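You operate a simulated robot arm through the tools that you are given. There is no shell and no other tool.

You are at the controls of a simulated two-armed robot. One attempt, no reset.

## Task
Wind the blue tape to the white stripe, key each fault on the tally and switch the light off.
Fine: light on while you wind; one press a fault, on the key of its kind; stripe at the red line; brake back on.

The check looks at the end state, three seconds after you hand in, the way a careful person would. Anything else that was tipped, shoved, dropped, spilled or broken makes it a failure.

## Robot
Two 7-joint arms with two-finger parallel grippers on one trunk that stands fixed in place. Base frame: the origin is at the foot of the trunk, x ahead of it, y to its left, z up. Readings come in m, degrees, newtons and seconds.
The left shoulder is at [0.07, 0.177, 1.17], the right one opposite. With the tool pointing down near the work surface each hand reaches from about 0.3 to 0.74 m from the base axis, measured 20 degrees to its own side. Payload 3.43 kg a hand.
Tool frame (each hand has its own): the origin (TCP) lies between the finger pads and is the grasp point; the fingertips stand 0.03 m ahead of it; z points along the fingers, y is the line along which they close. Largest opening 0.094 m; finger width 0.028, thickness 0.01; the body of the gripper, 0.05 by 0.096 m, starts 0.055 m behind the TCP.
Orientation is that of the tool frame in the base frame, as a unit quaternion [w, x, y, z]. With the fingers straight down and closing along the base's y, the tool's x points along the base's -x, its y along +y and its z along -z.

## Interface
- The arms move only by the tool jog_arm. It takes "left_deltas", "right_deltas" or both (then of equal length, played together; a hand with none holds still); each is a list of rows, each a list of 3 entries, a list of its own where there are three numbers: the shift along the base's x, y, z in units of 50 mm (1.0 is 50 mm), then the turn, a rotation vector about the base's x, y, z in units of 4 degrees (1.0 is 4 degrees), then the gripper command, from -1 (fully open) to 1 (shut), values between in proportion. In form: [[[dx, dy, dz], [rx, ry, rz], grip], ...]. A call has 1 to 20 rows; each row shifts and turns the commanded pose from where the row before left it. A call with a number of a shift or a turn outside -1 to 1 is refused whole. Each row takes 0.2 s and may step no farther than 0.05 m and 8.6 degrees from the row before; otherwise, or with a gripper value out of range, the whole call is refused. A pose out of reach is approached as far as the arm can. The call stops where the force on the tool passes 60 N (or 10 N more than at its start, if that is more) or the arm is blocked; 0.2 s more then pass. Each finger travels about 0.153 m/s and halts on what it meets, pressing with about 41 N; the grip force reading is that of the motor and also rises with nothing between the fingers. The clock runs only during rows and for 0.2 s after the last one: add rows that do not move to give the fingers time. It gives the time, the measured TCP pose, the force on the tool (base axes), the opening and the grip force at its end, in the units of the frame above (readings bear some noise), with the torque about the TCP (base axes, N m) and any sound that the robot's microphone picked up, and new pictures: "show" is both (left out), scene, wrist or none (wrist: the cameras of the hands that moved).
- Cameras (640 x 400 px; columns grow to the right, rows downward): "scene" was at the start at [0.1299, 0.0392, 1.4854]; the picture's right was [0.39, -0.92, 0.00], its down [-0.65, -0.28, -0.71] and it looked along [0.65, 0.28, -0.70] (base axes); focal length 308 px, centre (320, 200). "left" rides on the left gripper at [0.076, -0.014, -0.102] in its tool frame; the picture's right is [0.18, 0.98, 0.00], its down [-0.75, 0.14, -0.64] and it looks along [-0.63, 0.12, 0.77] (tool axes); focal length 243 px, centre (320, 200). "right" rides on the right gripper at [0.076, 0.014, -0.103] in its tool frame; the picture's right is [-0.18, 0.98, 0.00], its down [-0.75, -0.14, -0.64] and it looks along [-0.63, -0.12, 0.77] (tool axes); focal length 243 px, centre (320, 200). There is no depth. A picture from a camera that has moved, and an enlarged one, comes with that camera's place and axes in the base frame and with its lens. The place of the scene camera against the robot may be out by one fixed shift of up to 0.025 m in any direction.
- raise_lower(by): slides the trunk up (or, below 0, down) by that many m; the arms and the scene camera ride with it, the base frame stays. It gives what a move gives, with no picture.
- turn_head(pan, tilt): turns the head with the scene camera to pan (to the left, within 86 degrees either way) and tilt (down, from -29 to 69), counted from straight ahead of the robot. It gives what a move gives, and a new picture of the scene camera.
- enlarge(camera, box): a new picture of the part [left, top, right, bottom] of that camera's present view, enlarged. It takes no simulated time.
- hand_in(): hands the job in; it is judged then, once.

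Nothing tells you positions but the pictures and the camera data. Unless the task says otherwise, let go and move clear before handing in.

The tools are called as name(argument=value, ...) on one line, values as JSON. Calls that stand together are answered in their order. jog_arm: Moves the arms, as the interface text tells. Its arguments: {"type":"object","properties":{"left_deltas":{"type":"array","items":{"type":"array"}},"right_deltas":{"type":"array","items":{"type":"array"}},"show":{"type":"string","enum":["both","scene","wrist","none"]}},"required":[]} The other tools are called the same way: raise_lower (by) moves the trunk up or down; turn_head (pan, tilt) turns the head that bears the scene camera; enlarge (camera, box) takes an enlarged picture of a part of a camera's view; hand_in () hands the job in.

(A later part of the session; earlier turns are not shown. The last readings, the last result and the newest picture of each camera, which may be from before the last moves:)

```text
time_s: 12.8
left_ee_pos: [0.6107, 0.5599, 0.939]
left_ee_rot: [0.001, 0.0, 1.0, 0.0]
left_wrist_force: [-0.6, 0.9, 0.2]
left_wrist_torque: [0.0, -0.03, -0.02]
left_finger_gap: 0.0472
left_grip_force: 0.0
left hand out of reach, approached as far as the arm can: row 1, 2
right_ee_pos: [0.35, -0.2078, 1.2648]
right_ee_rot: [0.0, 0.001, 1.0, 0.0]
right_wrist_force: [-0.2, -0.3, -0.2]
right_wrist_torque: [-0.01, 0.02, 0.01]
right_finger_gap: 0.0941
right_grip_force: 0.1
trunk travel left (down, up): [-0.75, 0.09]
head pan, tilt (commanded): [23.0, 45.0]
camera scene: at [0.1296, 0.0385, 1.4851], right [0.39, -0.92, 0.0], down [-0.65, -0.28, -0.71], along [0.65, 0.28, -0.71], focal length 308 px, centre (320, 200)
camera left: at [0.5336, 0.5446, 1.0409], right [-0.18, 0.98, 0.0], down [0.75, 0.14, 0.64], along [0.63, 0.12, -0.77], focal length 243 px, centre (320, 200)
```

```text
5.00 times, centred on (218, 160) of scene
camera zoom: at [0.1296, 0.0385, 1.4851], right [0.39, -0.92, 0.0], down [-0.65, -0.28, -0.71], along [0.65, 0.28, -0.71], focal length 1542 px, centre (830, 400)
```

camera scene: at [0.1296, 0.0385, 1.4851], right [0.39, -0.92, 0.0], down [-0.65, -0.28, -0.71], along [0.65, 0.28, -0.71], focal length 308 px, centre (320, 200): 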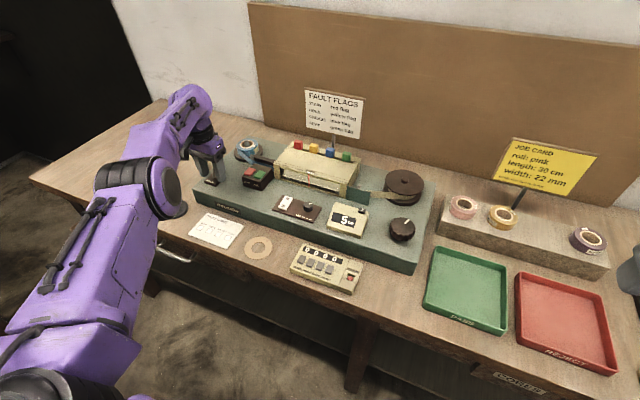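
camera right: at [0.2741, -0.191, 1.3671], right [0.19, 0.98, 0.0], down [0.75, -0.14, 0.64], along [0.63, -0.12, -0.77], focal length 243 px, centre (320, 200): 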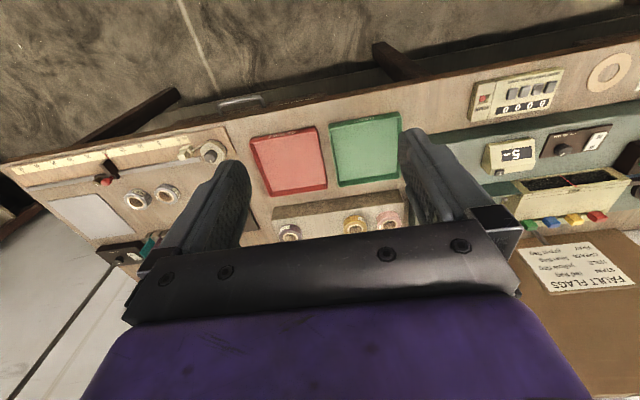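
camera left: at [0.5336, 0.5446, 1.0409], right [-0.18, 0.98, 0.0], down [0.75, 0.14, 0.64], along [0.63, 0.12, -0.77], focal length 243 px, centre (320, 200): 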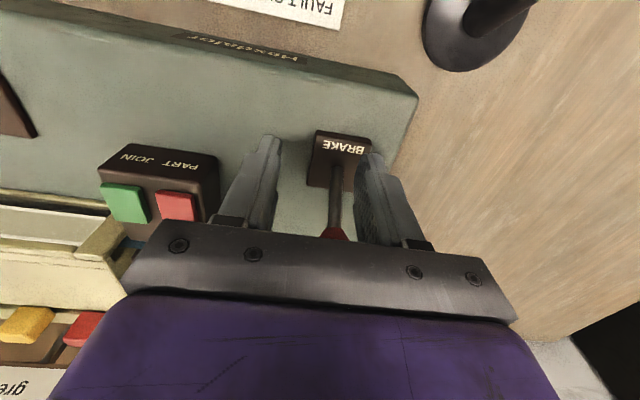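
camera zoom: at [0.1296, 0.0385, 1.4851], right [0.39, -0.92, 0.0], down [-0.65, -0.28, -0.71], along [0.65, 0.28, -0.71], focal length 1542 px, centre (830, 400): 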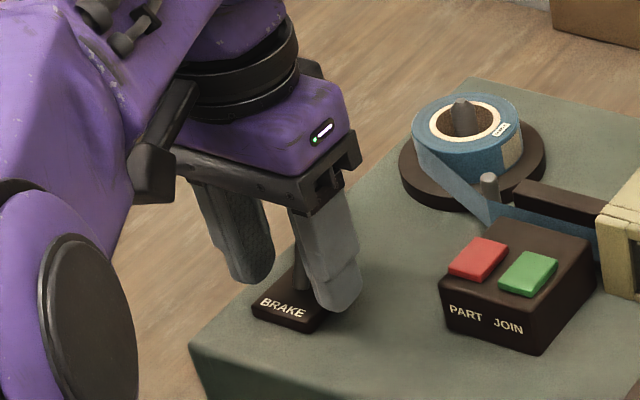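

The lever knob is just out of reach with the hand vertical. I'll tilt the fingers outward by 20° and open slightly more, which extends the reach.

jog_arm(left_deltas=[[[0, 0, 0], [0, 0, 0], -0.3], [[0, 0, 0], [0, -1, 0], -0.3], [[0, 0, 0], [0, -1, 0], -0.3], [[0, 0, 0], [0, -1, 0], -0.3], [[0, 0.1, 0], [0, -1, 0], -0.3], [[0, 0.2, 0], [0, -1, 0], -0.3], [[0, 0, 0], [0, 0, 0], -0.3]], show="wrist")

enlarge(camera="left", box=[200, 100, 440, 250])

```text
time_s: 14.4
left_ee_pos: [0.6109, 0.5751, 0.9391]
left_ee_rot: [0.175, 0.001, 0.985, 0.001]
left_wrist_force: [-0.4, 0.5, 0.6]
left_wrist_torque: [0.01, 0.01, 0.06]
left_finger_gap: 0.0612
left_grip_force: 0.1
right_ee_pos: [0.3515, -0.2078, 1.2651]
right_ee_rot: [0.0, 0.002, 1.0, 0.0]
right_wrist_force: [0.0, -1.0, 0.1]
right_wrist_torque: [-0.01, 0.01, 0.0]
right_finger_gap: 0.0939
right_grip_force: 0.2
trunk travel left (down, up): [-0.75, 0.09]
head pan, tilt (commanded): [23.0, 45.0]
camera left: at [0.5034, 0.5596, 1.0098], right [-0.17, 0.98, -0.06], down [0.49, 0.14, 0.86], along [0.86, 0.12, -0.5], focal length 243 px, centre (320, 200)
```

left: 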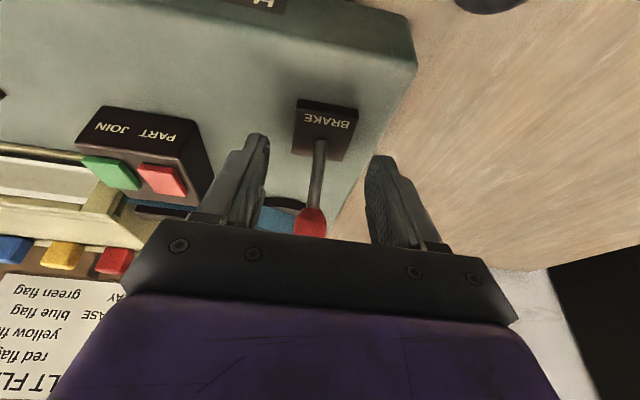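

```text
2.67 times, centred on (320, 175) of left
camera zoom: at [0.5034, 0.5596, 1.0098], right [-0.17, 0.98, -0.06], down [0.49, 0.14, 0.86], along [0.86, 0.12, -0.5], focal length 647 px, centre (320, 267)
```

zoom: 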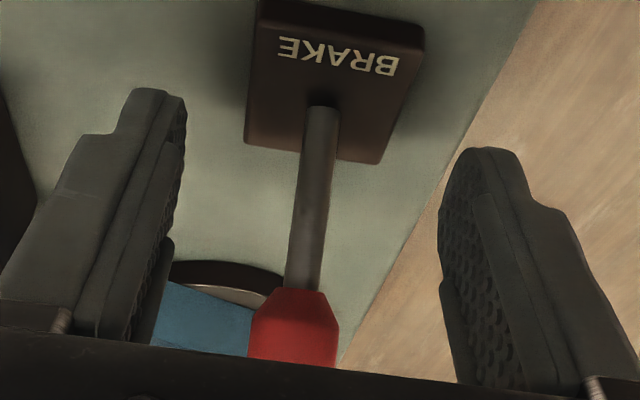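

Tilted and centred around the lever. I'll slide the gripper forward onto the red knob.

jog_arm(left_deltas=[[[0.4, 0, 0.08], [0, 0, 0], -0.3], [[0.38, 0, 0.08], [0, 0, 0], -0.3], [[0, 0, 0], [0, 0, 0], -0.3]], show="both")

enlarge(camera="left", box=[200, 100, 440, 250])

enlarge(camera="scene", box=[170, 120, 266, 200])

```text
time_s: 15.2
left_ee_pos: [0.6487, 0.5734, 0.947]
left_ee_rot: [0.175, 0.0, 0.985, 0.0]
left_wrist_force: [-0.6, 0.1, 1.9]
left_wrist_torque: [0.02, -0.01, 0.0]
left_finger_gap: 0.0613
left_grip_force: 0.0
right_ee_pos: [0.35, -0.2079, 1.2652]
right_ee_rot: [0.0, 0.001, 1.0, 0.001]
right_wrist_force: [-0.1, 0.1, 0.0]
right_wrist_torque: [-0.02, 0.01, 0.02]
right_finger_gap: 0.094
right_grip_force: 0.0
trunk travel left (down, up): [-0.75, 0.09]
head pan, tilt (commanded): [23.0, 45.0]
camera scene: at [0.1289, 0.039, 1.4851], right [0.39, -0.92, 0.0], down [-0.65, -0.28, -0.71], along [0.65, 0.28, -0.71], focal length 308 px, centre (320, 200)
camera left: at [0.5419, 0.5599, 1.0181], right [-0.17, 0.98, -0.06], down [0.49, 0.14, 0.86], along [0.86, 0.12, -0.5], focal length 243 px, centre (320, 200)
```

scene: 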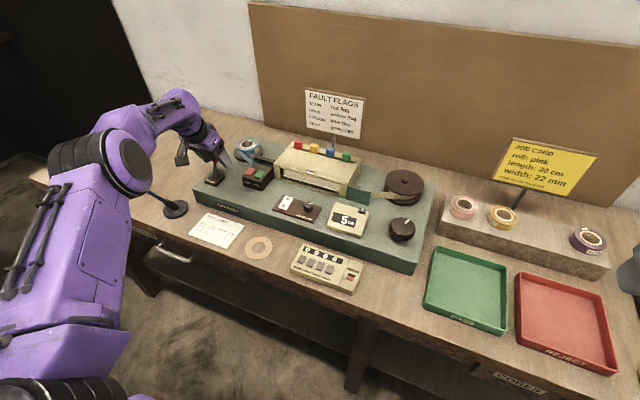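
left: 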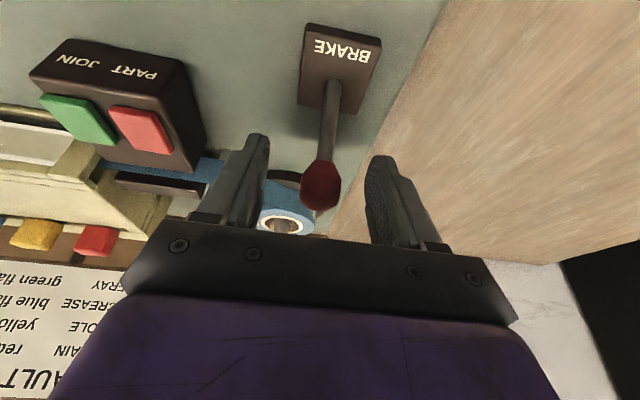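

```text
2.67 times, centred on (320, 175) of left
camera zoom: at [0.5419, 0.5599, 1.0181], right [-0.17, 0.98, -0.06], down [0.49, 0.14, 0.86], along [0.86, 0.12, -0.5], focal length 647 px, centre (320, 267)
```

zoom: 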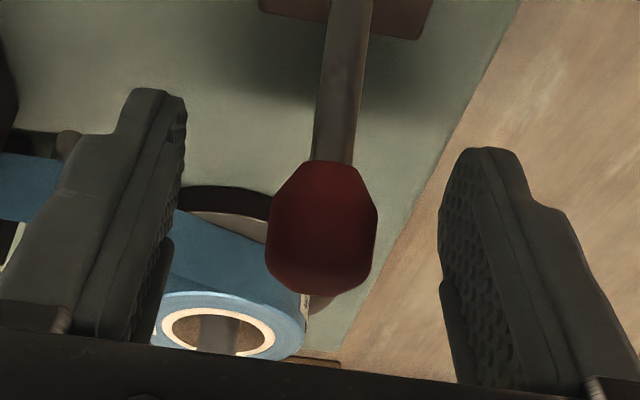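

```text
5.00 times, centred on (218, 160) of scene
camera zoom: at [0.1289, 0.039, 1.4851], right [0.39, -0.92, 0.0], down [-0.65, -0.28, -0.71], along [0.65, 0.28, -0.71], focal length 1542 px, centre (830, 400)
```

zoom: 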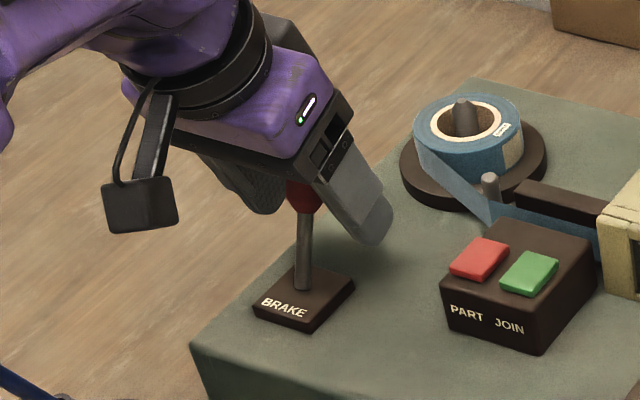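

The red knob is centred between the pads. I'll close on it and pull the lever toward the robot in a small arc.

jog_arm(left_deltas=[[[0, 0, 0], [0, 0, 0], 0.6], [[0, 0, 0], [0, 0, 0], 0.8], [[-0.15, 0, 0.03], [0, 0, 0], 0.8], [[-0.2, 0, 0.02], [0, 0, 0], 0.8], [[-0.2, 0, -0.01], [0, 0, 0], 0.8], [[-0.2, 0, -0.03], [0, 0, 0], 0.8], [[0, 0, 0], [0, 0, 0], 0.8]], show="both")

enlarge(camera="scene", box=[170, 120, 266, 200])

```text
time_s: 16.8
left_ee_pos: [0.613, 0.5758, 0.9486]
left_ee_rot: [0.175, 0.0, 0.985, 0.0]
left_wrist_force: [17.8, 7.9, 15.2]
left_wrist_torque: [-0.01, -1.19, 0.01]
left_finger_gap: 0.0212
left_grip_force: 45.4
right_ee_pos: [0.3525, -0.2084, 1.2641]
right_ee_rot: [0.0, 0.002, 1.0, 0.001]
right_wrist_force: [0.2, 0.6, -0.4]
right_wrist_torque: [0.01, 0.02, -0.02]
right_finger_gap: 0.094
right_grip_force: 0.1
trunk travel left (down, up): [-0.75, 0.09]
head pan, tilt (commanded): [23.0, 45.0]
camera scene: at [0.1309, 0.0385, 1.4851], right [0.39, -0.92, 0.0], down [-0.65, -0.28, -0.71], along [0.65, 0.28, -0.71], focal length 308 px, centre (320, 200)
camera left: at [0.5055, 0.5601, 1.0198], right [-0.17, 0.98, -0.06], down [0.49, 0.14, 0.86], along [0.86, 0.12, -0.5], focal length 243 px, centre (320, 200)
```

scene: 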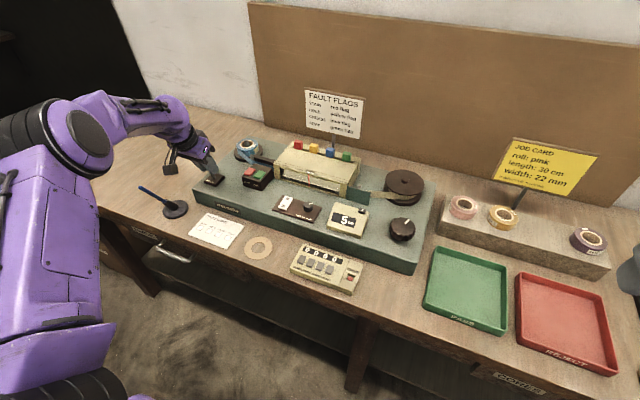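
left: 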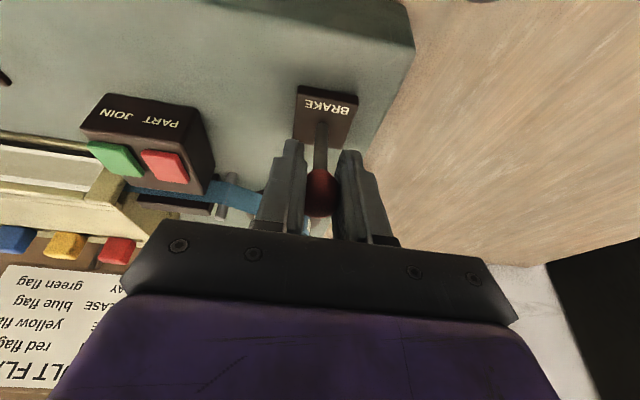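

```text
5.00 times, centred on (218, 160) of scene
camera zoom: at [0.1309, 0.0385, 1.4851], right [0.39, -0.92, 0.0], down [-0.65, -0.28, -0.71], along [0.65, 0.28, -0.71], focal length 1542 px, centre (830, 400)
```

zoom: 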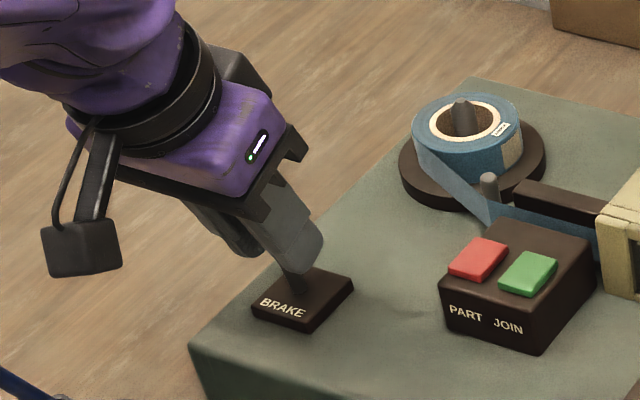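

The lever has moved toward the robot, but with 18 N of resistance and no click. I'll pull a little further to see if it's at its stop.

jog_arm(left_deltas=[[[-0.1, 0, -0.04], [0, 0, 0], 0.8], [[-0.1, 0, -0.05], [0, 0, 0], 0.8], [[0, 0, 0], [0, 0, 0], 0.8]], show="wrist")

enlarge(camera="scene", box=[170, 120, 266, 200])

```text
time_s: 17.6
left_ee_pos: [0.602, 0.5749, 0.9442]
left_ee_rot: [0.175, -0.001, 0.985, 0.002]
left_wrist_force: [16.4, 9.2, 20.4]
left_wrist_torque: [0.0, -1.38, -0.01]
left_finger_gap: 0.0212
left_grip_force: 45.3
right_ee_pos: [0.3493, -0.2083, 1.2648]
right_ee_rot: [0.001, 0.001, 1.0, 0.001]
right_wrist_force: [0.3, -0.4, 0.1]
right_wrist_torque: [0.01, 0.0, -0.03]
right_finger_gap: 0.0944
right_grip_force: 0.0
trunk travel left (down, up): [-0.75, 0.09]
head pan, tilt (commanded): [23.0, 45.0]
camera left: at [0.4953, 0.56, 1.0159], right [-0.17, 0.98, -0.06], down [0.48, 0.14, 0.86], along [0.86, 0.12, -0.5], focal length 243 px, centre (320, 200)
```

left: 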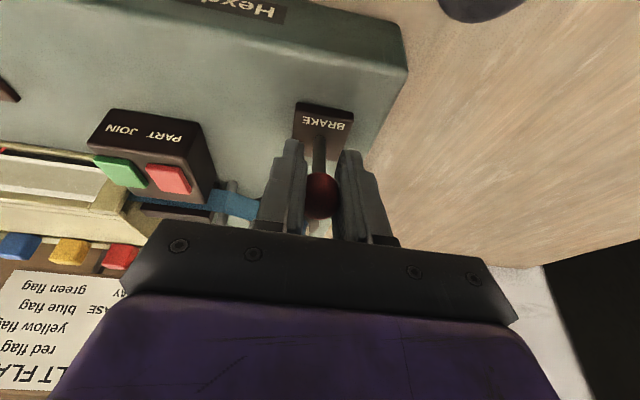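

```text
5.00 times, centred on (218, 160) of scene
camera zoom: at [0.13, 0.0379, 1.4852], right [0.39, -0.92, 0.0], down [-0.65, -0.28, -0.71], along [0.65, 0.28, -0.71], focal length 1542 px, centre (830, 400)
```

zoom: 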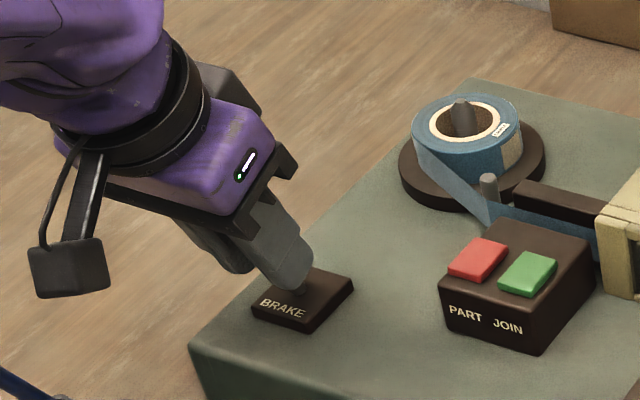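

Still moving smoothly with friction-like resistance. I'll continue along the arc until it stops.

jog_arm(left_deltas=[[[-0.1, 0, -0.06], [0, 0, 0], 0.8], [[-0.1, 0, -0.07], [0, 0, 0], 0.8], [[0, 0, 0], [0, 0, 0], 0.8]], show="wrist")

enlarge(camera="left", box=[240, 80, 400, 250])

```text
time_s: 18.4
left_ee_pos: [0.5962, 0.5749, 0.9417]
left_ee_rot: [0.179, 0.0, 0.984, 0.004]
left_wrist_force: [26.9, 13.5, 30.3]
left_wrist_torque: [0.0, -0.71, 0.03]
left_finger_gap: 0.0211
left_grip_force: 45.0
right_ee_pos: [0.3506, -0.209, 1.2643]
right_ee_rot: [-0.001, 0.002, 1.0, 0.003]
right_wrist_force: [0.1, -0.4, 0.3]
right_wrist_torque: [0.04, 0.0, 0.0]
right_finger_gap: 0.0942
right_grip_force: 0.1
trunk travel left (down, up): [-0.75, 0.09]
head pan, tilt (commanded): [23.0, 45.0]
camera left: at [0.4885, 0.5596, 1.0112], right [-0.18, 0.98, -0.06], down [0.48, 0.14, 0.87], along [0.86, 0.12, -0.49], focal length 243 px, centre (320, 200)
```

left: 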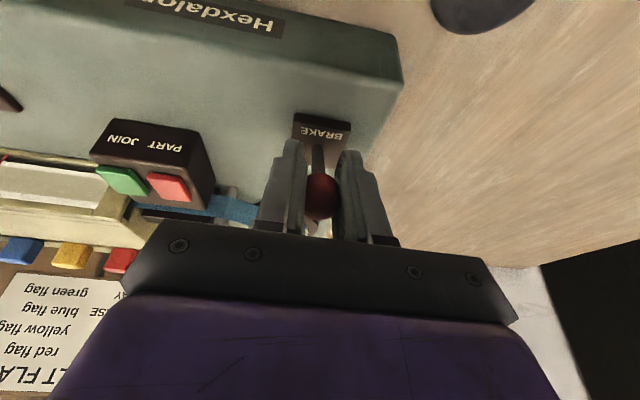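

```text
2.35 times, centred on (320, 165) of left
camera zoom: at [0.4885, 0.5596, 1.0112], right [-0.18, 0.98, -0.06], down [0.48, 0.14, 0.87], along [0.86, 0.12, -0.49], focal length 571 px, centre (320, 282)
```

zoom: 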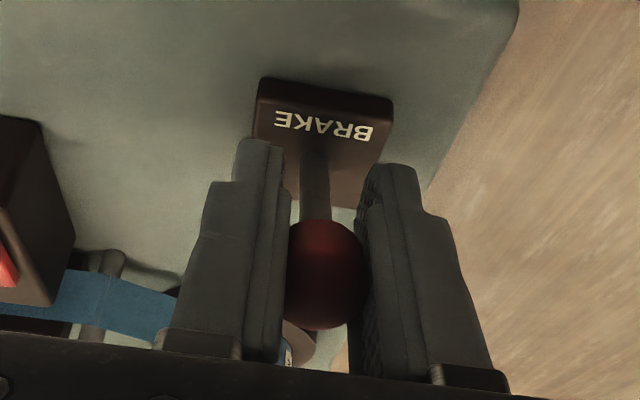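

The resistance rose and motion stopped, so this should be the end of travel. I'll release the knob, back off along the finger axis and look.

jog_arm(left_deltas=[[[0, 0, 0], [0, 0, 0], -0.2], [[0, 0, 0], [0, 0, 0], -0.3], [[-0.3, 0, 0.8], [0, 0, 0], -0.3], [[-0.3, 0, 0.8], [0, 1, 0], -0.3], [[0, 0, 0], [0, 0, 0], -0.3]], show="both")

enlarge(camera="left", box=[200, 80, 440, 230])

enlarge(camera="scene", box=[170, 120, 266, 200])

```text
time_s: 19.6
left_ee_pos: [0.5621, 0.5756, 1.0155]
left_ee_rot: [0.138, 0.0, 0.99, 0.0]
left_wrist_force: [1.3, 0.3, 0.1]
left_wrist_torque: [-0.03, -0.01, 0.02]
left_finger_gap: 0.0611
left_grip_force: 0.0
right_ee_pos: [0.3521, -0.2061, 1.2646]
right_ee_rot: [0.0, 0.0, 1.0, 0.001]
right_wrist_force: [0.7, -0.6, -0.8]
right_wrist_torque: [-0.01, 0.05, -0.01]
right_finger_gap: 0.094
right_grip_force: 0.0
trunk travel left (down, up): [-0.75, 0.09]
head pan, tilt (commanded): [23.0, 45.0]
camera scene: at [0.1311, 0.0397, 1.4849], right [0.39, -0.92, 0.0], down [-0.65, -0.28, -0.71], along [0.65, 0.28, -0.71], focal length 308 px, centre (320, 200)
camera left: at [0.4607, 0.5605, 1.0943], right [-0.18, 0.98, -0.05], down [0.55, 0.14, 0.82], along [0.82, 0.12, -0.56], focal length 243 px, centre (320, 200)
```

scene: 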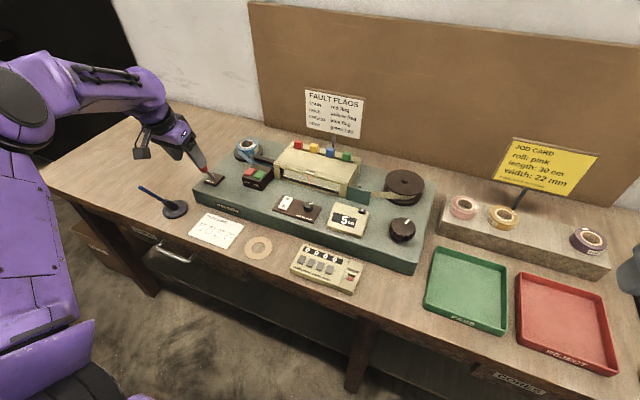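
left: 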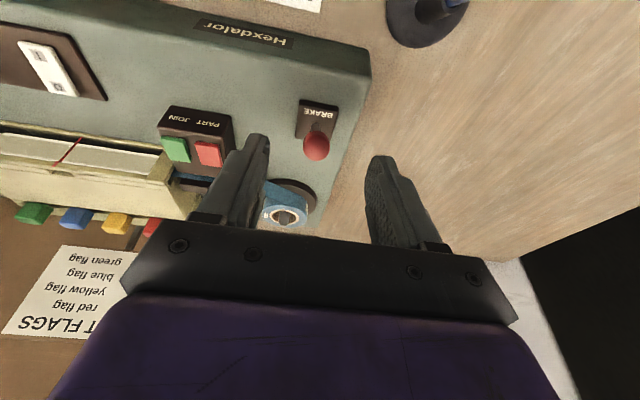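

```text
2.67 times, centred on (320, 155) of left
camera zoom: at [0.4607, 0.5605, 1.0943], right [-0.18, 0.98, -0.05], down [0.55, 0.14, 0.82], along [0.82, 0.12, -0.56], focal length 647 px, centre (320, 320)
```

zoom: 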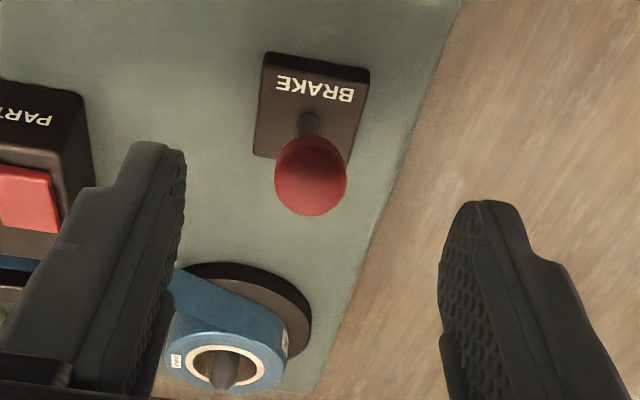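

```text
5.00 times, centred on (218, 160) of scene
camera zoom: at [0.1311, 0.0397, 1.4849], right [0.39, -0.92, 0.0], down [-0.65, -0.28, -0.71], along [0.65, 0.28, -0.71], focal length 1542 px, centre (830, 400)
```

zoom: 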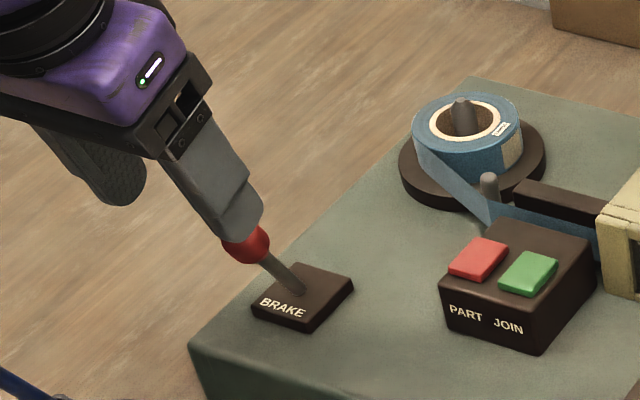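

The brake lever stays leaning toward the robot, so the brake is released. Now I'll park the left hand upright and out of view, and bring the right hand toward the winding knob.

jog_arm(left_deltas=[[[-0.32, 0.07, 0.33], [0, 1, 0], -0.3], [[-0.32, 0.07, 0.33], [0, 1, 0], -0.3], [[-0.32, 0.07, 0.33], [0, 1, 0], 1], [[-0.32, 0.07, 0.33], [0, 1, 0], 1], [[-0.32, 0.07, 0.33], [0, 0, 0], 1], [[-0.32, 0.07, 0.33], [0, 0, 0], 1], [[-0.32, 0.07, 0.33], [0, 0, 0], 1]], right_deltas=[[[0.43, 0.65, -0.47], [0, 0, 0], -1], [[0.43, 0.65, -0.47], [0, 0, 0], -1], [[0.43, 0.65, -0.47], [0, 0, 0], -1], [[0.43, 0.65, -0.47], [0, 0, 0], -1], [[0.43, 0.65, -0.47], [0, 0, 0], -1], [[0.43, 0.65, -0.47], [0, 0, 0], -1], [[0.43, 0.65, -0.47], [0, 0, 0], -1]], show="both")

enlarge(camera="right", box=[200, 80, 440, 230])

```text
time_s: 21.2
left_ee_pos: [0.4504, 0.5999, 1.1324]
left_ee_rot: [0.0, -0.001, 1.0, -0.001]
left_wrist_force: [-0.1, -0.5, -0.8]
left_wrist_torque: [-0.06, -0.02, 0.01]
left_finger_gap: 0.0
left_grip_force: 33.2
right_ee_pos: [0.5028, 0.0213, 1.1002]
right_ee_rot: [0.0, 0.0, 1.0, -0.001]
right_wrist_force: [0.2, 0.5, -0.7]
right_wrist_torque: [0.02, 0.0, 0.03]
right_finger_gap: 0.0937
right_grip_force: 0.1
trunk travel left (down, up): [-0.75, 0.09]
head pan, tilt (commanded): [23.0, 45.0]
camera scene: at [0.1305, 0.0411, 1.4849], right [0.39, -0.92, 0.0], down [-0.65, -0.28, -0.71], along [0.65, 0.28, -0.71], focal length 308 px, centre (320, 200)
camera right: at [0.4258, 0.0364, 1.2017], right [0.18, 0.98, 0.0], down [0.75, -0.14, 0.64], along [0.63, -0.12, -0.77], focal length 243 px, centre (320, 200)
camera left: at [0.3734, 0.5857, 1.2351], right [-0.18, 0.98, 0.0], down [0.75, 0.14, 0.64], along [0.63, 0.12, -0.77], focal length 243 px, centre (320, 200)
```

scene: 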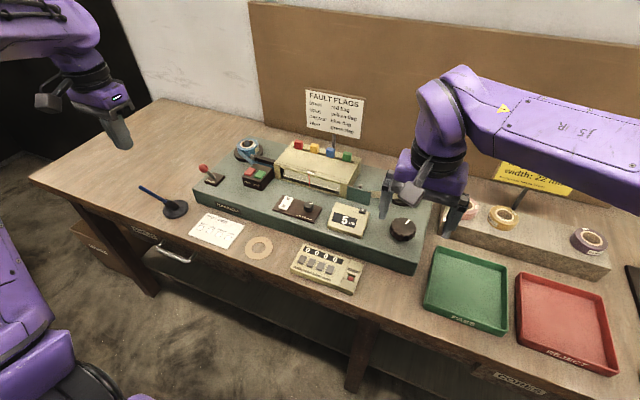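
right: 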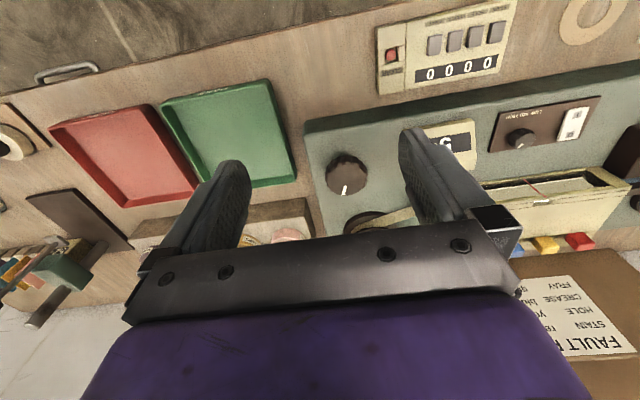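
left: 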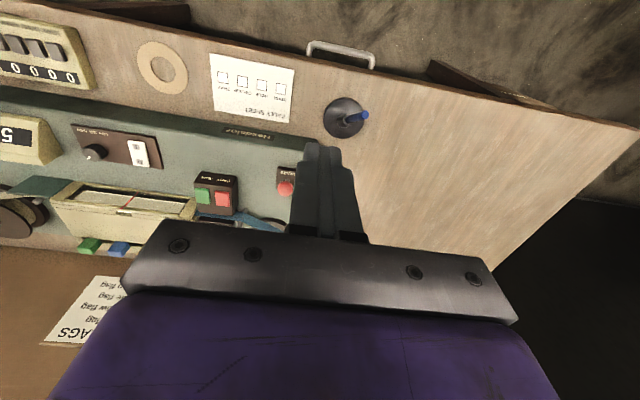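

```text
2.67 times, centred on (320, 155) of right
camera zoom: at [0.4258, 0.0364, 1.2017], right [0.18, 0.98, 0.0], down [0.75, -0.14, 0.64], along [0.63, -0.12, -0.77], focal length 647 px, centre (320, 320)
```

zoom: 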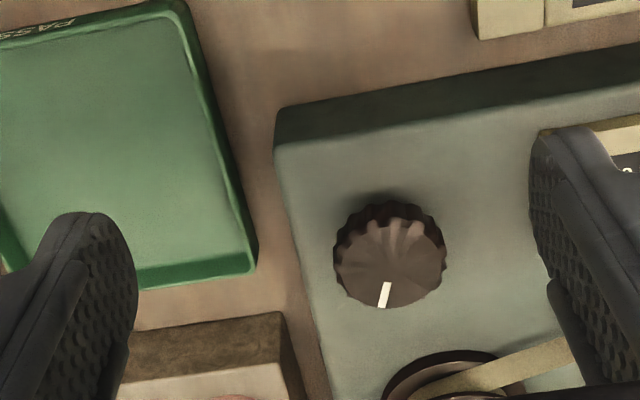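

The knob centre from this view is near y = 0.037. I'll move the open right hand above it for a second, closer sighting.

jog_arm(right_deltas=[[[0.7, 0.1, -0.3], [0, 0, 0], -1], [[0.7, 0.1, -0.4], [0, 0, 0], -1], [[0.7, 0.1, -0.4], [0, 0, 0], -1], [[0, 0, 0], [0, 0, 0], -1]], show="both")

enlarge(camera="right", box=[200, 80, 440, 230])

enlarge(camera="scene", box=[340, 140, 484, 260])

```text
time_s: 22.2
left_ee_pos: [0.4483, 0.5981, 1.1326]
left_ee_rot: [0.001, 0.0, 1.0, 0.001]
left_wrist_force: [-0.5, -0.1, 0.5]
left_wrist_torque: [0.01, -0.01, -0.02]
left_finger_gap: 0.0
left_grip_force: 32.7
right_ee_pos: [0.607, 0.0343, 1.0442]
right_ee_rot: [0.0, 0.0, 1.0, -0.001]
right_wrist_force: [-0.4, 0.3, 0.6]
right_wrist_torque: [0.01, 0.02, -0.02]
right_finger_gap: 0.0938
right_grip_force: 0.1
trunk travel left (down, up): [-0.75, 0.09]
head pan, tilt (commanded): [23.0, 45.0]
camera scene: at [0.1293, 0.0388, 1.4851], right [0.39, -0.92, 0.0], down [-0.65, -0.28, -0.71], along [0.65, 0.28, -0.71], focal length 308 px, centre (320, 200)
camera right: at [0.5295, 0.0506, 1.1473], right [0.18, 0.98, 0.0], down [0.75, -0.14, 0.64], along [0.63, -0.12, -0.77], focal length 243 px, centre (320, 200)
```

scene: 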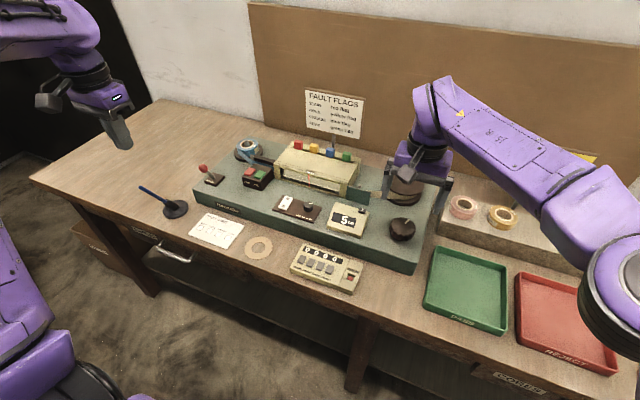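
right: 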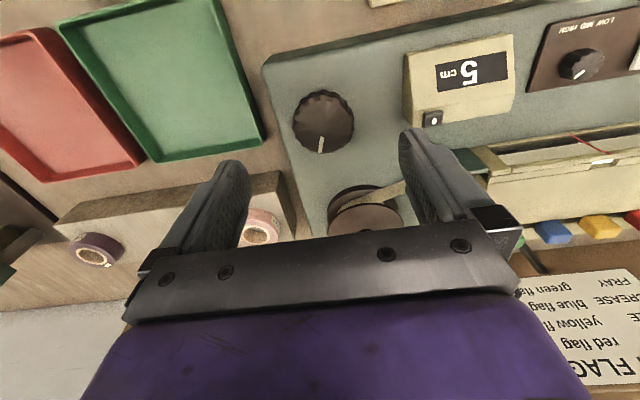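

```text
2.67 times, centred on (320, 155) of right
camera zoom: at [0.5295, 0.0506, 1.1473], right [0.18, 0.98, 0.0], down [0.75, -0.14, 0.64], along [0.63, -0.12, -0.77], focal length 647 px, centre (320, 320)
```

zoom: 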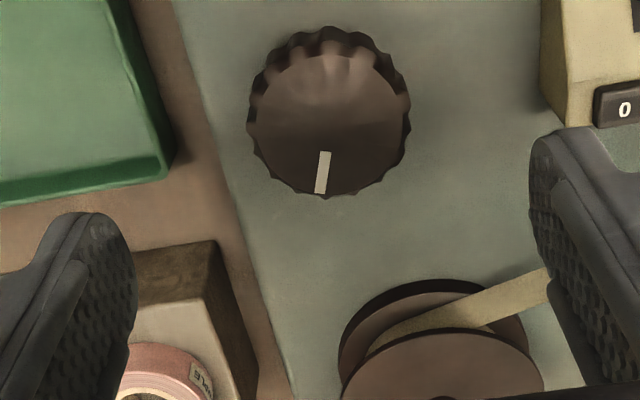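

```text
3.33 times, centred on (412, 200) of scene
camera zoom: at [0.1293, 0.0388, 1.4851], right [0.39, -0.92, 0.0], down [-0.65, -0.28, -0.71], along [0.65, 0.28, -0.71], focal length 1028 px, centre (13, 200)
```

zoom: 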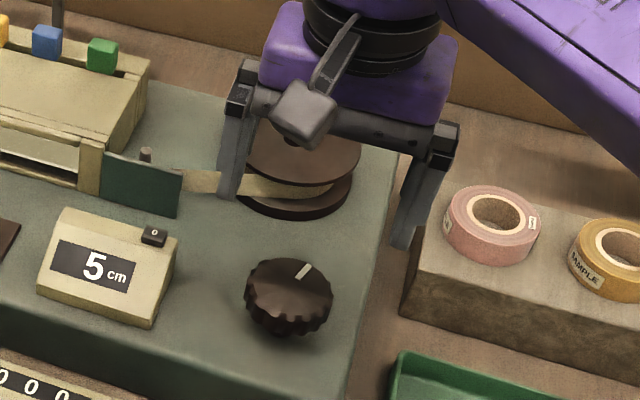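

Two sightings agree: knob top centre at (0.624, 0.037, 0.924), diameter about 58 mm. I'll lower the open gripper around it.

jog_arm(right_deltas=[[[0.34, 0.05, 0], [0, 0, 0], -1], [[0, 0, -0.8], [0, 0, 0], -1], [[0, 0, -0.8], [0, 0, 0], -1], [[0, 0, -0.6], [0, 0, 0], -1], [[0, 0, 0], [0, 0, 0], -1]], show="both")

enlarge(camera="right", box=[200, 0, 440, 230])

enlarge(camera="scene", box=[340, 140, 484, 260])

```text
time_s: 23.4
left_ee_pos: [0.4501, 0.5981, 1.1318]
left_ee_rot: [0.0, 0.0, 1.0, 0.0]
left_wrist_force: [0.8, -0.4, 1.1]
left_wrist_torque: [0.01, 0.0, 0.01]
left_finger_gap: 0.0001
left_grip_force: 32.8
right_ee_pos: [0.6068, 0.0366, 0.9342]
right_ee_rot: [-0.001, 0.0, 1.0, -0.001]
right_wrist_force: [-0.3, -0.3, -0.4]
right_wrist_torque: [0.01, 0.02, 0.01]
right_finger_gap: 0.0937
right_grip_force: 0.1
right hand out of reach, approached as far as the arm can: row 1
trunk travel left (down, up): [-0.75, 0.09]
head pan, tilt (commanded): [23.0, 45.0]
camera scene: at [0.1297, 0.0391, 1.4851], right [0.39, -0.92, 0.0], down [-0.65, -0.28, -0.71], along [0.65, 0.28, -0.71], focal length 308 px, centre (320, 200)
camera right: at [0.5304, 0.0516, 1.0368], right [0.18, 0.98, 0.0], down [0.75, -0.14, 0.64], along [0.63, -0.12, -0.77], focal length 243 px, centre (320, 200)
```

scene: 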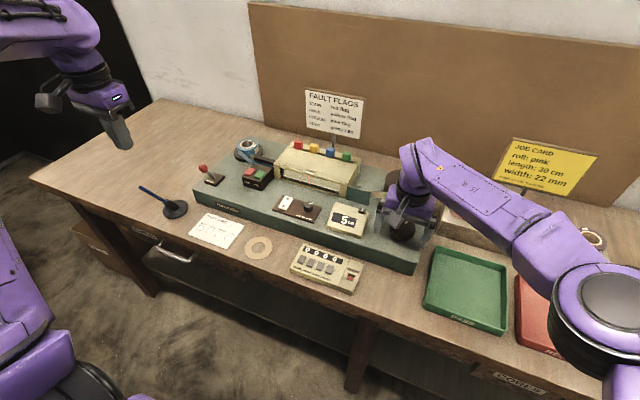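
right: 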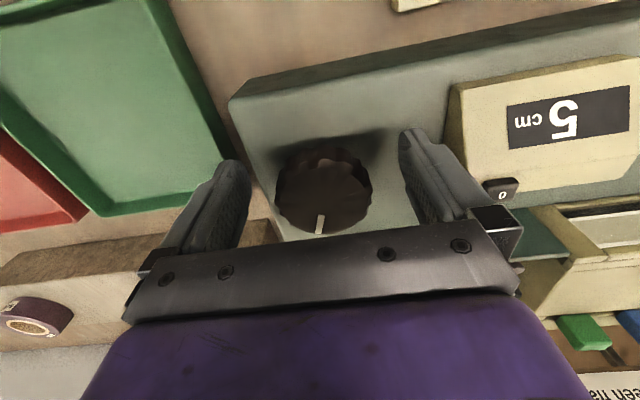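

```text
1.74 times, centred on (320, 115) of right
camera zoom: at [0.5304, 0.0516, 1.0368], right [0.18, 0.98, 0.0], down [0.75, -0.14, 0.64], along [0.63, -0.12, -0.77], focal length 422 px, centre (320, 348)
```

zoom: 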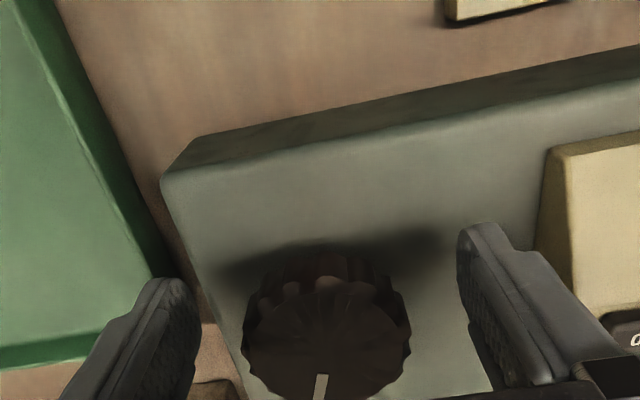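

```text
3.33 times, centred on (412, 200) of scene
camera zoom: at [0.1297, 0.0391, 1.4851], right [0.39, -0.92, 0.0], down [-0.65, -0.28, -0.71], along [0.65, 0.28, -0.71], focal length 1028 px, centre (13, 200)
```

zoom: 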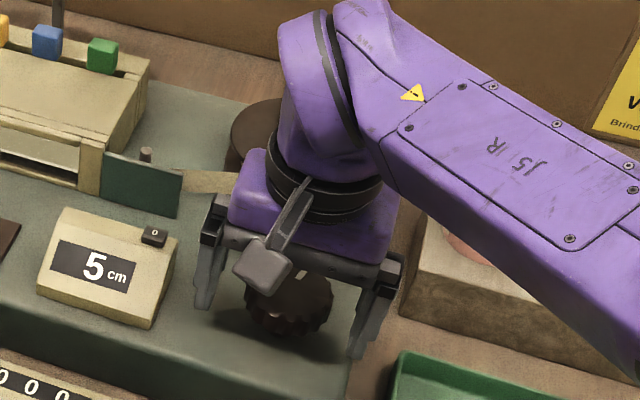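

The forward step was out of reach up high, so I'm 17 mm short in x. I'll try the same shift here lower down where the reach is longer.

jog_arm(right_deltas=[[[0.17, 0, 0], [0, 0, 0], -1], [[0.17, 0, -0.1], [0, 0, 0], -1], [[0, 0, -0.08], [0, 0, 0], -1]], show="wrist")

enlarge(camera="right", box=[200, 80, 440, 230])

```text
time_s: 24.2
left_ee_pos: [0.4497, 0.5985, 1.1325]
left_ee_rot: [0.0, 0.0, 1.0, 0.001]
left_wrist_force: [-0.6, 0.3, 0.4]
left_wrist_torque: [0.01, -0.03, -0.03]
left_finger_gap: 0.0
left_grip_force: 32.8
right_ee_pos: [0.6239, 0.0356, 0.926]
right_ee_rot: [0.0, 0.001, 1.0, 0.0]
right_wrist_force: [-0.1, -0.2, 0.0]
right_wrist_torque: [-0.03, -0.02, 0.0]
right_finger_gap: 0.094
right_grip_force: 0.1
trunk travel left (down, up): [-0.75, 0.09]
head pan, tilt (commanded): [23.0, 45.0]
camera right: at [0.5468, 0.0511, 1.0285], right [0.18, 0.98, 0.0], down [0.75, -0.14, 0.64], along [0.63, -0.12, -0.77], focal length 243 px, centre (320, 200)
```

right: 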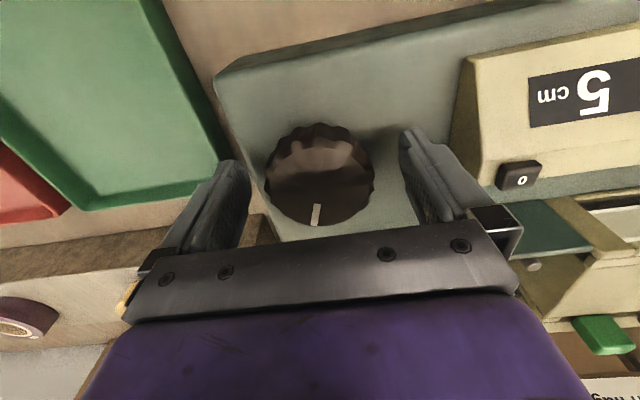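

```text
2.67 times, centred on (320, 155) of right
camera zoom: at [0.5468, 0.0511, 1.0285], right [0.18, 0.98, 0.0], down [0.75, -0.14, 0.64], along [0.63, -0.12, -0.77], focal length 647 px, centre (320, 320)
```

zoom: 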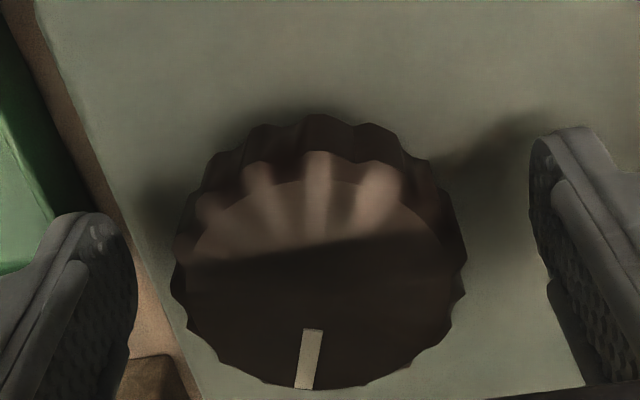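

The gripper is centred on the knob. I'll close on it and try a 20° turn counter-clockwise (seen from above), which should match the take-up reel's winding direction.

jog_arm(right_deltas=[[[0, 0, 0], [0, 0, 0], 1], [[0, 0, 0], [0, 0, 0], 1], [[0, 0, 0], [0, 0, 1], 1], [[0, 0, 0], [0, 0, 1], 1], [[0, 0, 0], [0, 0, 1], 1], [[0, 0, 0], [0, 0, 1], 1], [[0, 0, 0], [0, 0, 1], 1]], show="both")

enlarge(camera="scene", box=[230, 130, 390, 240])

```text
time_s: 25.8
left_ee_pos: [0.4537, 0.6103, 1.1236]
left_ee_rot: [-0.002, -0.002, 1.0, -0.005]
left_wrist_force: [0.1, 0.3, 0.3]
left_wrist_torque: [-0.01, -0.05, -0.05]
left_finger_gap: 0.0003
left_grip_force: 33.6
right_ee_pos: [0.6241, 0.0351, 0.9261]
right_ee_rot: [-0.003, -0.036, 0.999, -0.002]
right_wrist_force: [3.4, 34.6, -28.2]
right_wrist_torque: [-0.25, 0.7, 0.05]
right_finger_gap: 0.0589
right_grip_force: 45.1
right hand out of reach, approached as far as the arm can: row 3, 4, 5, 6, 7
trunk travel left (down, up): [-0.75, 0.09]
head pan, tilt (commanded): [23.0, 45.0]
camera scene: at [0.1359, 0.0558, 1.484], right [0.4, -0.92, 0.01], down [-0.65, -0.29, -0.7], along [0.65, 0.27, -0.71], focal length 308 px, centre (320, 200)
camera right: at [0.5474, 0.0454, 1.0295], right [0.11, 0.99, -0.01], down [0.77, -0.08, 0.64], along [0.63, -0.08, -0.77], focal length 243 px, centre (320, 200)
```

scene: 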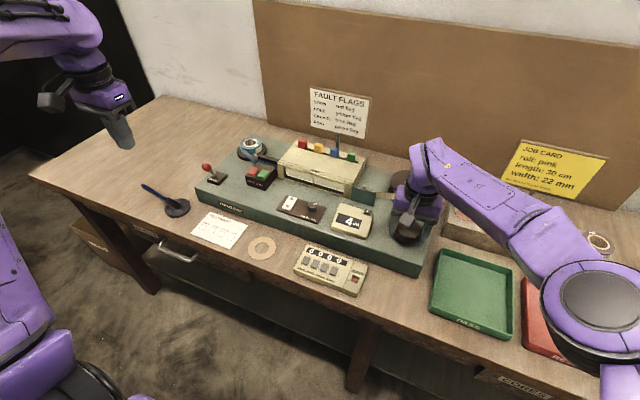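
right: 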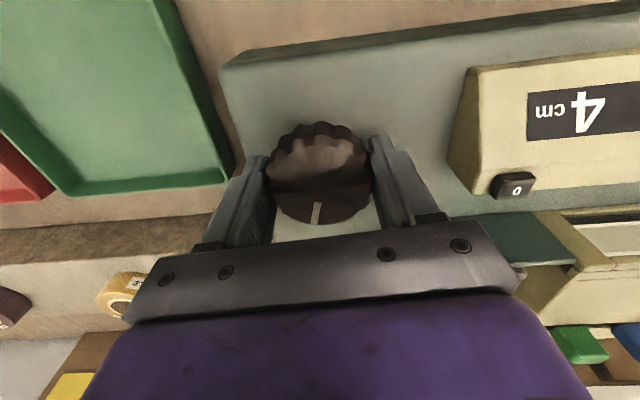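

```text
3.64 times, centred on (310, 185) of scene
camera zoom: at [0.1359, 0.0558, 1.484], right [0.4, -0.92, 0.01], down [-0.65, -0.29, -0.7], along [0.65, 0.27, -0.71], focal length 1121 px, centre (356, 254)
```

zoom: 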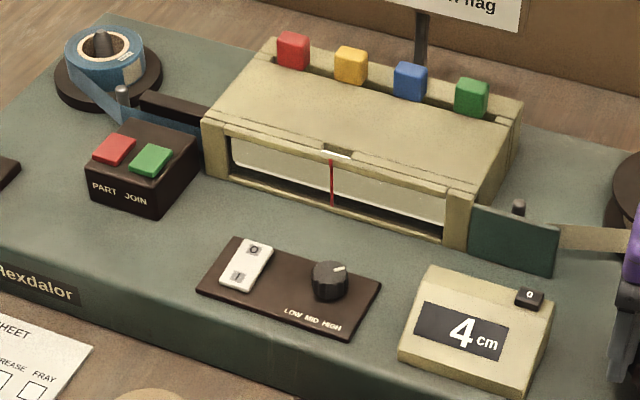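

A small counter-clockwise turn took the counter from 5 down to 4, and the wrist hits a limit that way. So winding forward should be clockwise; I'll try that while watching the window.

jog_arm(right_deltas=[[[0, 0, 0], [0, 0, -1], 1], [[0, 0, 0], [0, 0, -1], 1], [[0, 0, 0], [0, 0, -1], 1], [[0, 0, 0], [0, 0, -1], 1], [[0, 0, 0], [0, 0, -1], 1], [[0, 0, 0], [0, 0, 0], 1]], show="both")

enlarge(camera="scene", box=[230, 130, 390, 240])

```text
time_s: 27.2
left_ee_pos: [0.452, 0.6092, 1.1286]
left_ee_rot: [-0.001, 0.0, 1.0, -0.004]
left_wrist_force: [-0.9, -0.3, -0.6]
left_wrist_torque: [0.03, 0.02, -0.01]
left_finger_gap: 0.0
left_grip_force: 32.6
right_ee_pos: [0.626, 0.0347, 0.9296]
right_ee_rot: [-0.005, 0.136, 0.991, -0.003]
right_wrist_force: [-12.4, 41.2, -31.8]
right_wrist_torque: [-0.13, 0.2, -0.02]
right_finger_gap: 0.0583
right_grip_force: 45.0
trunk travel left (down, up): [-0.75, 0.09]
head pan, tilt (commanded): [23.0, 45.0]
camera scene: at [0.133, 0.0774, 1.4855], right [0.39, -0.92, 0.02], down [-0.65, -0.3, -0.7], along [0.65, 0.26, -0.72], focal length 308 px, centre (320, 200)
camera right: at [0.5561, 0.071, 1.0322], right [0.44, 0.9, -0.01], down [0.69, -0.34, 0.64], along [0.57, -0.29, -0.77], focal length 243 px, centre (320, 200)
```

scene: 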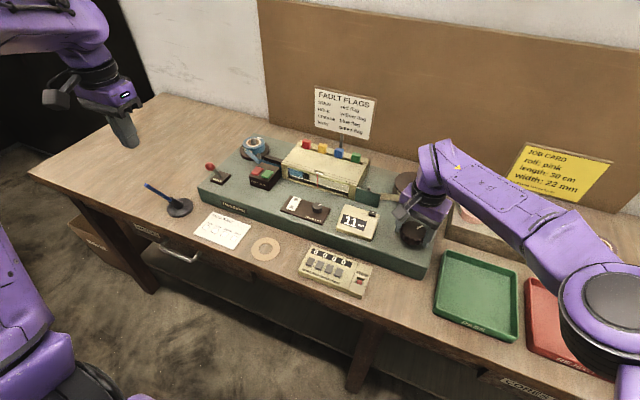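
right: 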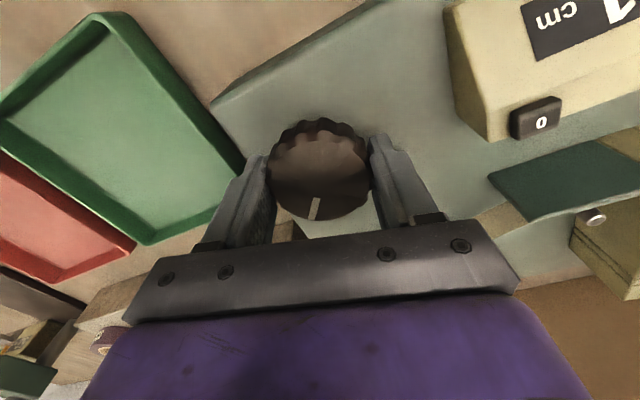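

```text
3.64 times, centred on (310, 185) of scene
camera zoom: at [0.133, 0.0774, 1.4855], right [0.39, -0.92, 0.02], down [-0.65, -0.3, -0.7], along [0.65, 0.26, -0.72], focal length 1121 px, centre (356, 254)
```

zoom: 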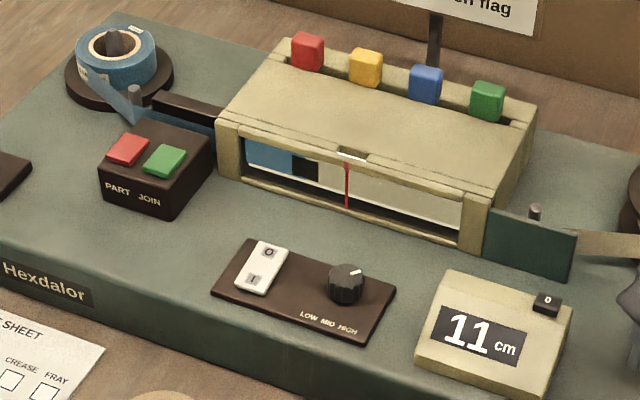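

Clockwise winds forward, and very fast: 20° gave about 7 cm and blue tape now shows in the window's left end. The grip is also loading the robot sideways (41 N), so I'll look closely and then release to relax before continuing in small steps.

enlarge(camera="scene", box=[282, 160, 362, 205])

jog_arm(right_deltas=[[[0, 0, 0], [0, 0, 0], 0], [[0, 0, 0], [0, 0, 0], -1], [[0, 0, 0], [0, 0, 0], -1], [[0, 0, 0], [0, 0, 0], -1]], show="both")

enlarge(camera="scene", box=[262, 150, 362, 215])

```text
8.00 times, centred on (322, 182) of scene
camera zoom: at [0.133, 0.0774, 1.4855], right [0.39, -0.92, 0.02], down [-0.65, -0.3, -0.7], along [0.65, 0.26, -0.72], focal length 2467 px, centre (304, 340)
```

zoom: 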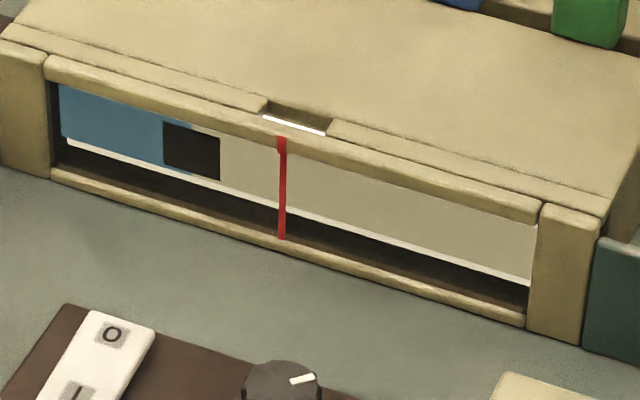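

```text
time_s: 28.2
left_ee_pos: [0.4502, 0.5975, 1.1337]
left_ee_rot: [0.0, 0.0, 1.0, 0.001]
left_wrist_force: [0.2, -0.5, 0.5]
left_wrist_torque: [0.04, 0.03, -0.01]
left_finger_gap: 0.0
left_grip_force: 32.3
right_ee_pos: [0.6247, 0.0194, 0.9305]
right_ee_rot: [0.0, 0.14, 0.99, -0.001]
right_wrist_force: [0.8, -0.8, -0.3]
right_wrist_torque: [0.01, 0.04, 0.04]
right_finger_gap: 0.0939
right_grip_force: 0.1
trunk travel left (down, up): [-0.75, 0.09]
head pan, tilt (commanded): [23.0, 45.0]
camera scene: at [0.131, 0.0372, 1.4849], right [0.39, -0.92, 0.0], down [-0.65, -0.27, -0.71], along [0.65, 0.28, -0.71], focal length 308 px, centre (320, 200)
camera right: at [0.5552, 0.0549, 1.0334], right [0.45, 0.89, 0.0], down [0.68, -0.34, 0.64], along [0.57, -0.29, -0.77], focal length 243 px, centre (320, 200)
```

scene: 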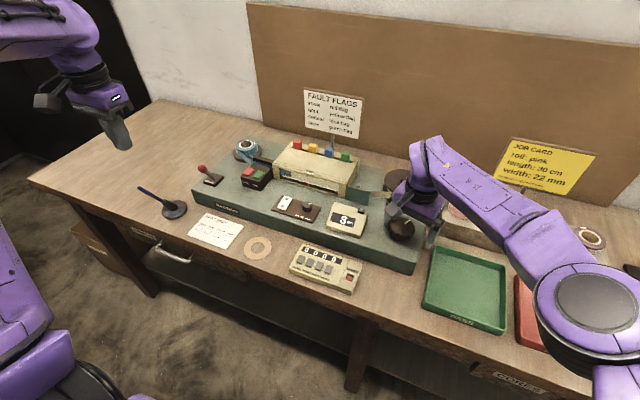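
right: 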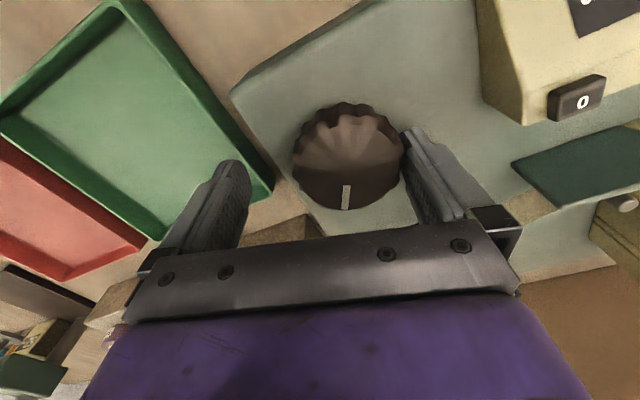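

```text
6.15 times, centred on (312, 182) of scene
camera zoom: at [0.131, 0.0372, 1.4849], right [0.39, -0.92, 0.0], down [-0.65, -0.27, -0.71], along [0.65, 0.28, -0.71], focal length 1898 px, centre (369, 308)
```

zoom: 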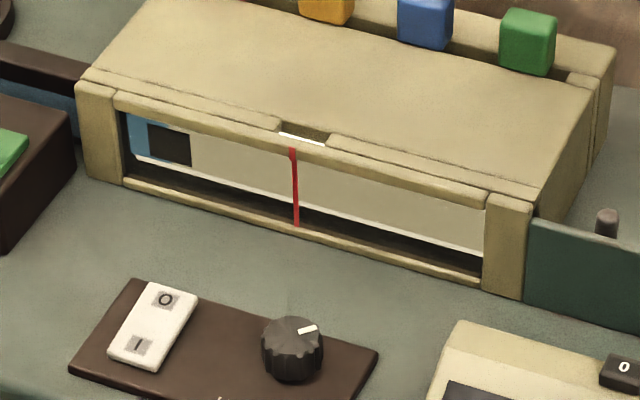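

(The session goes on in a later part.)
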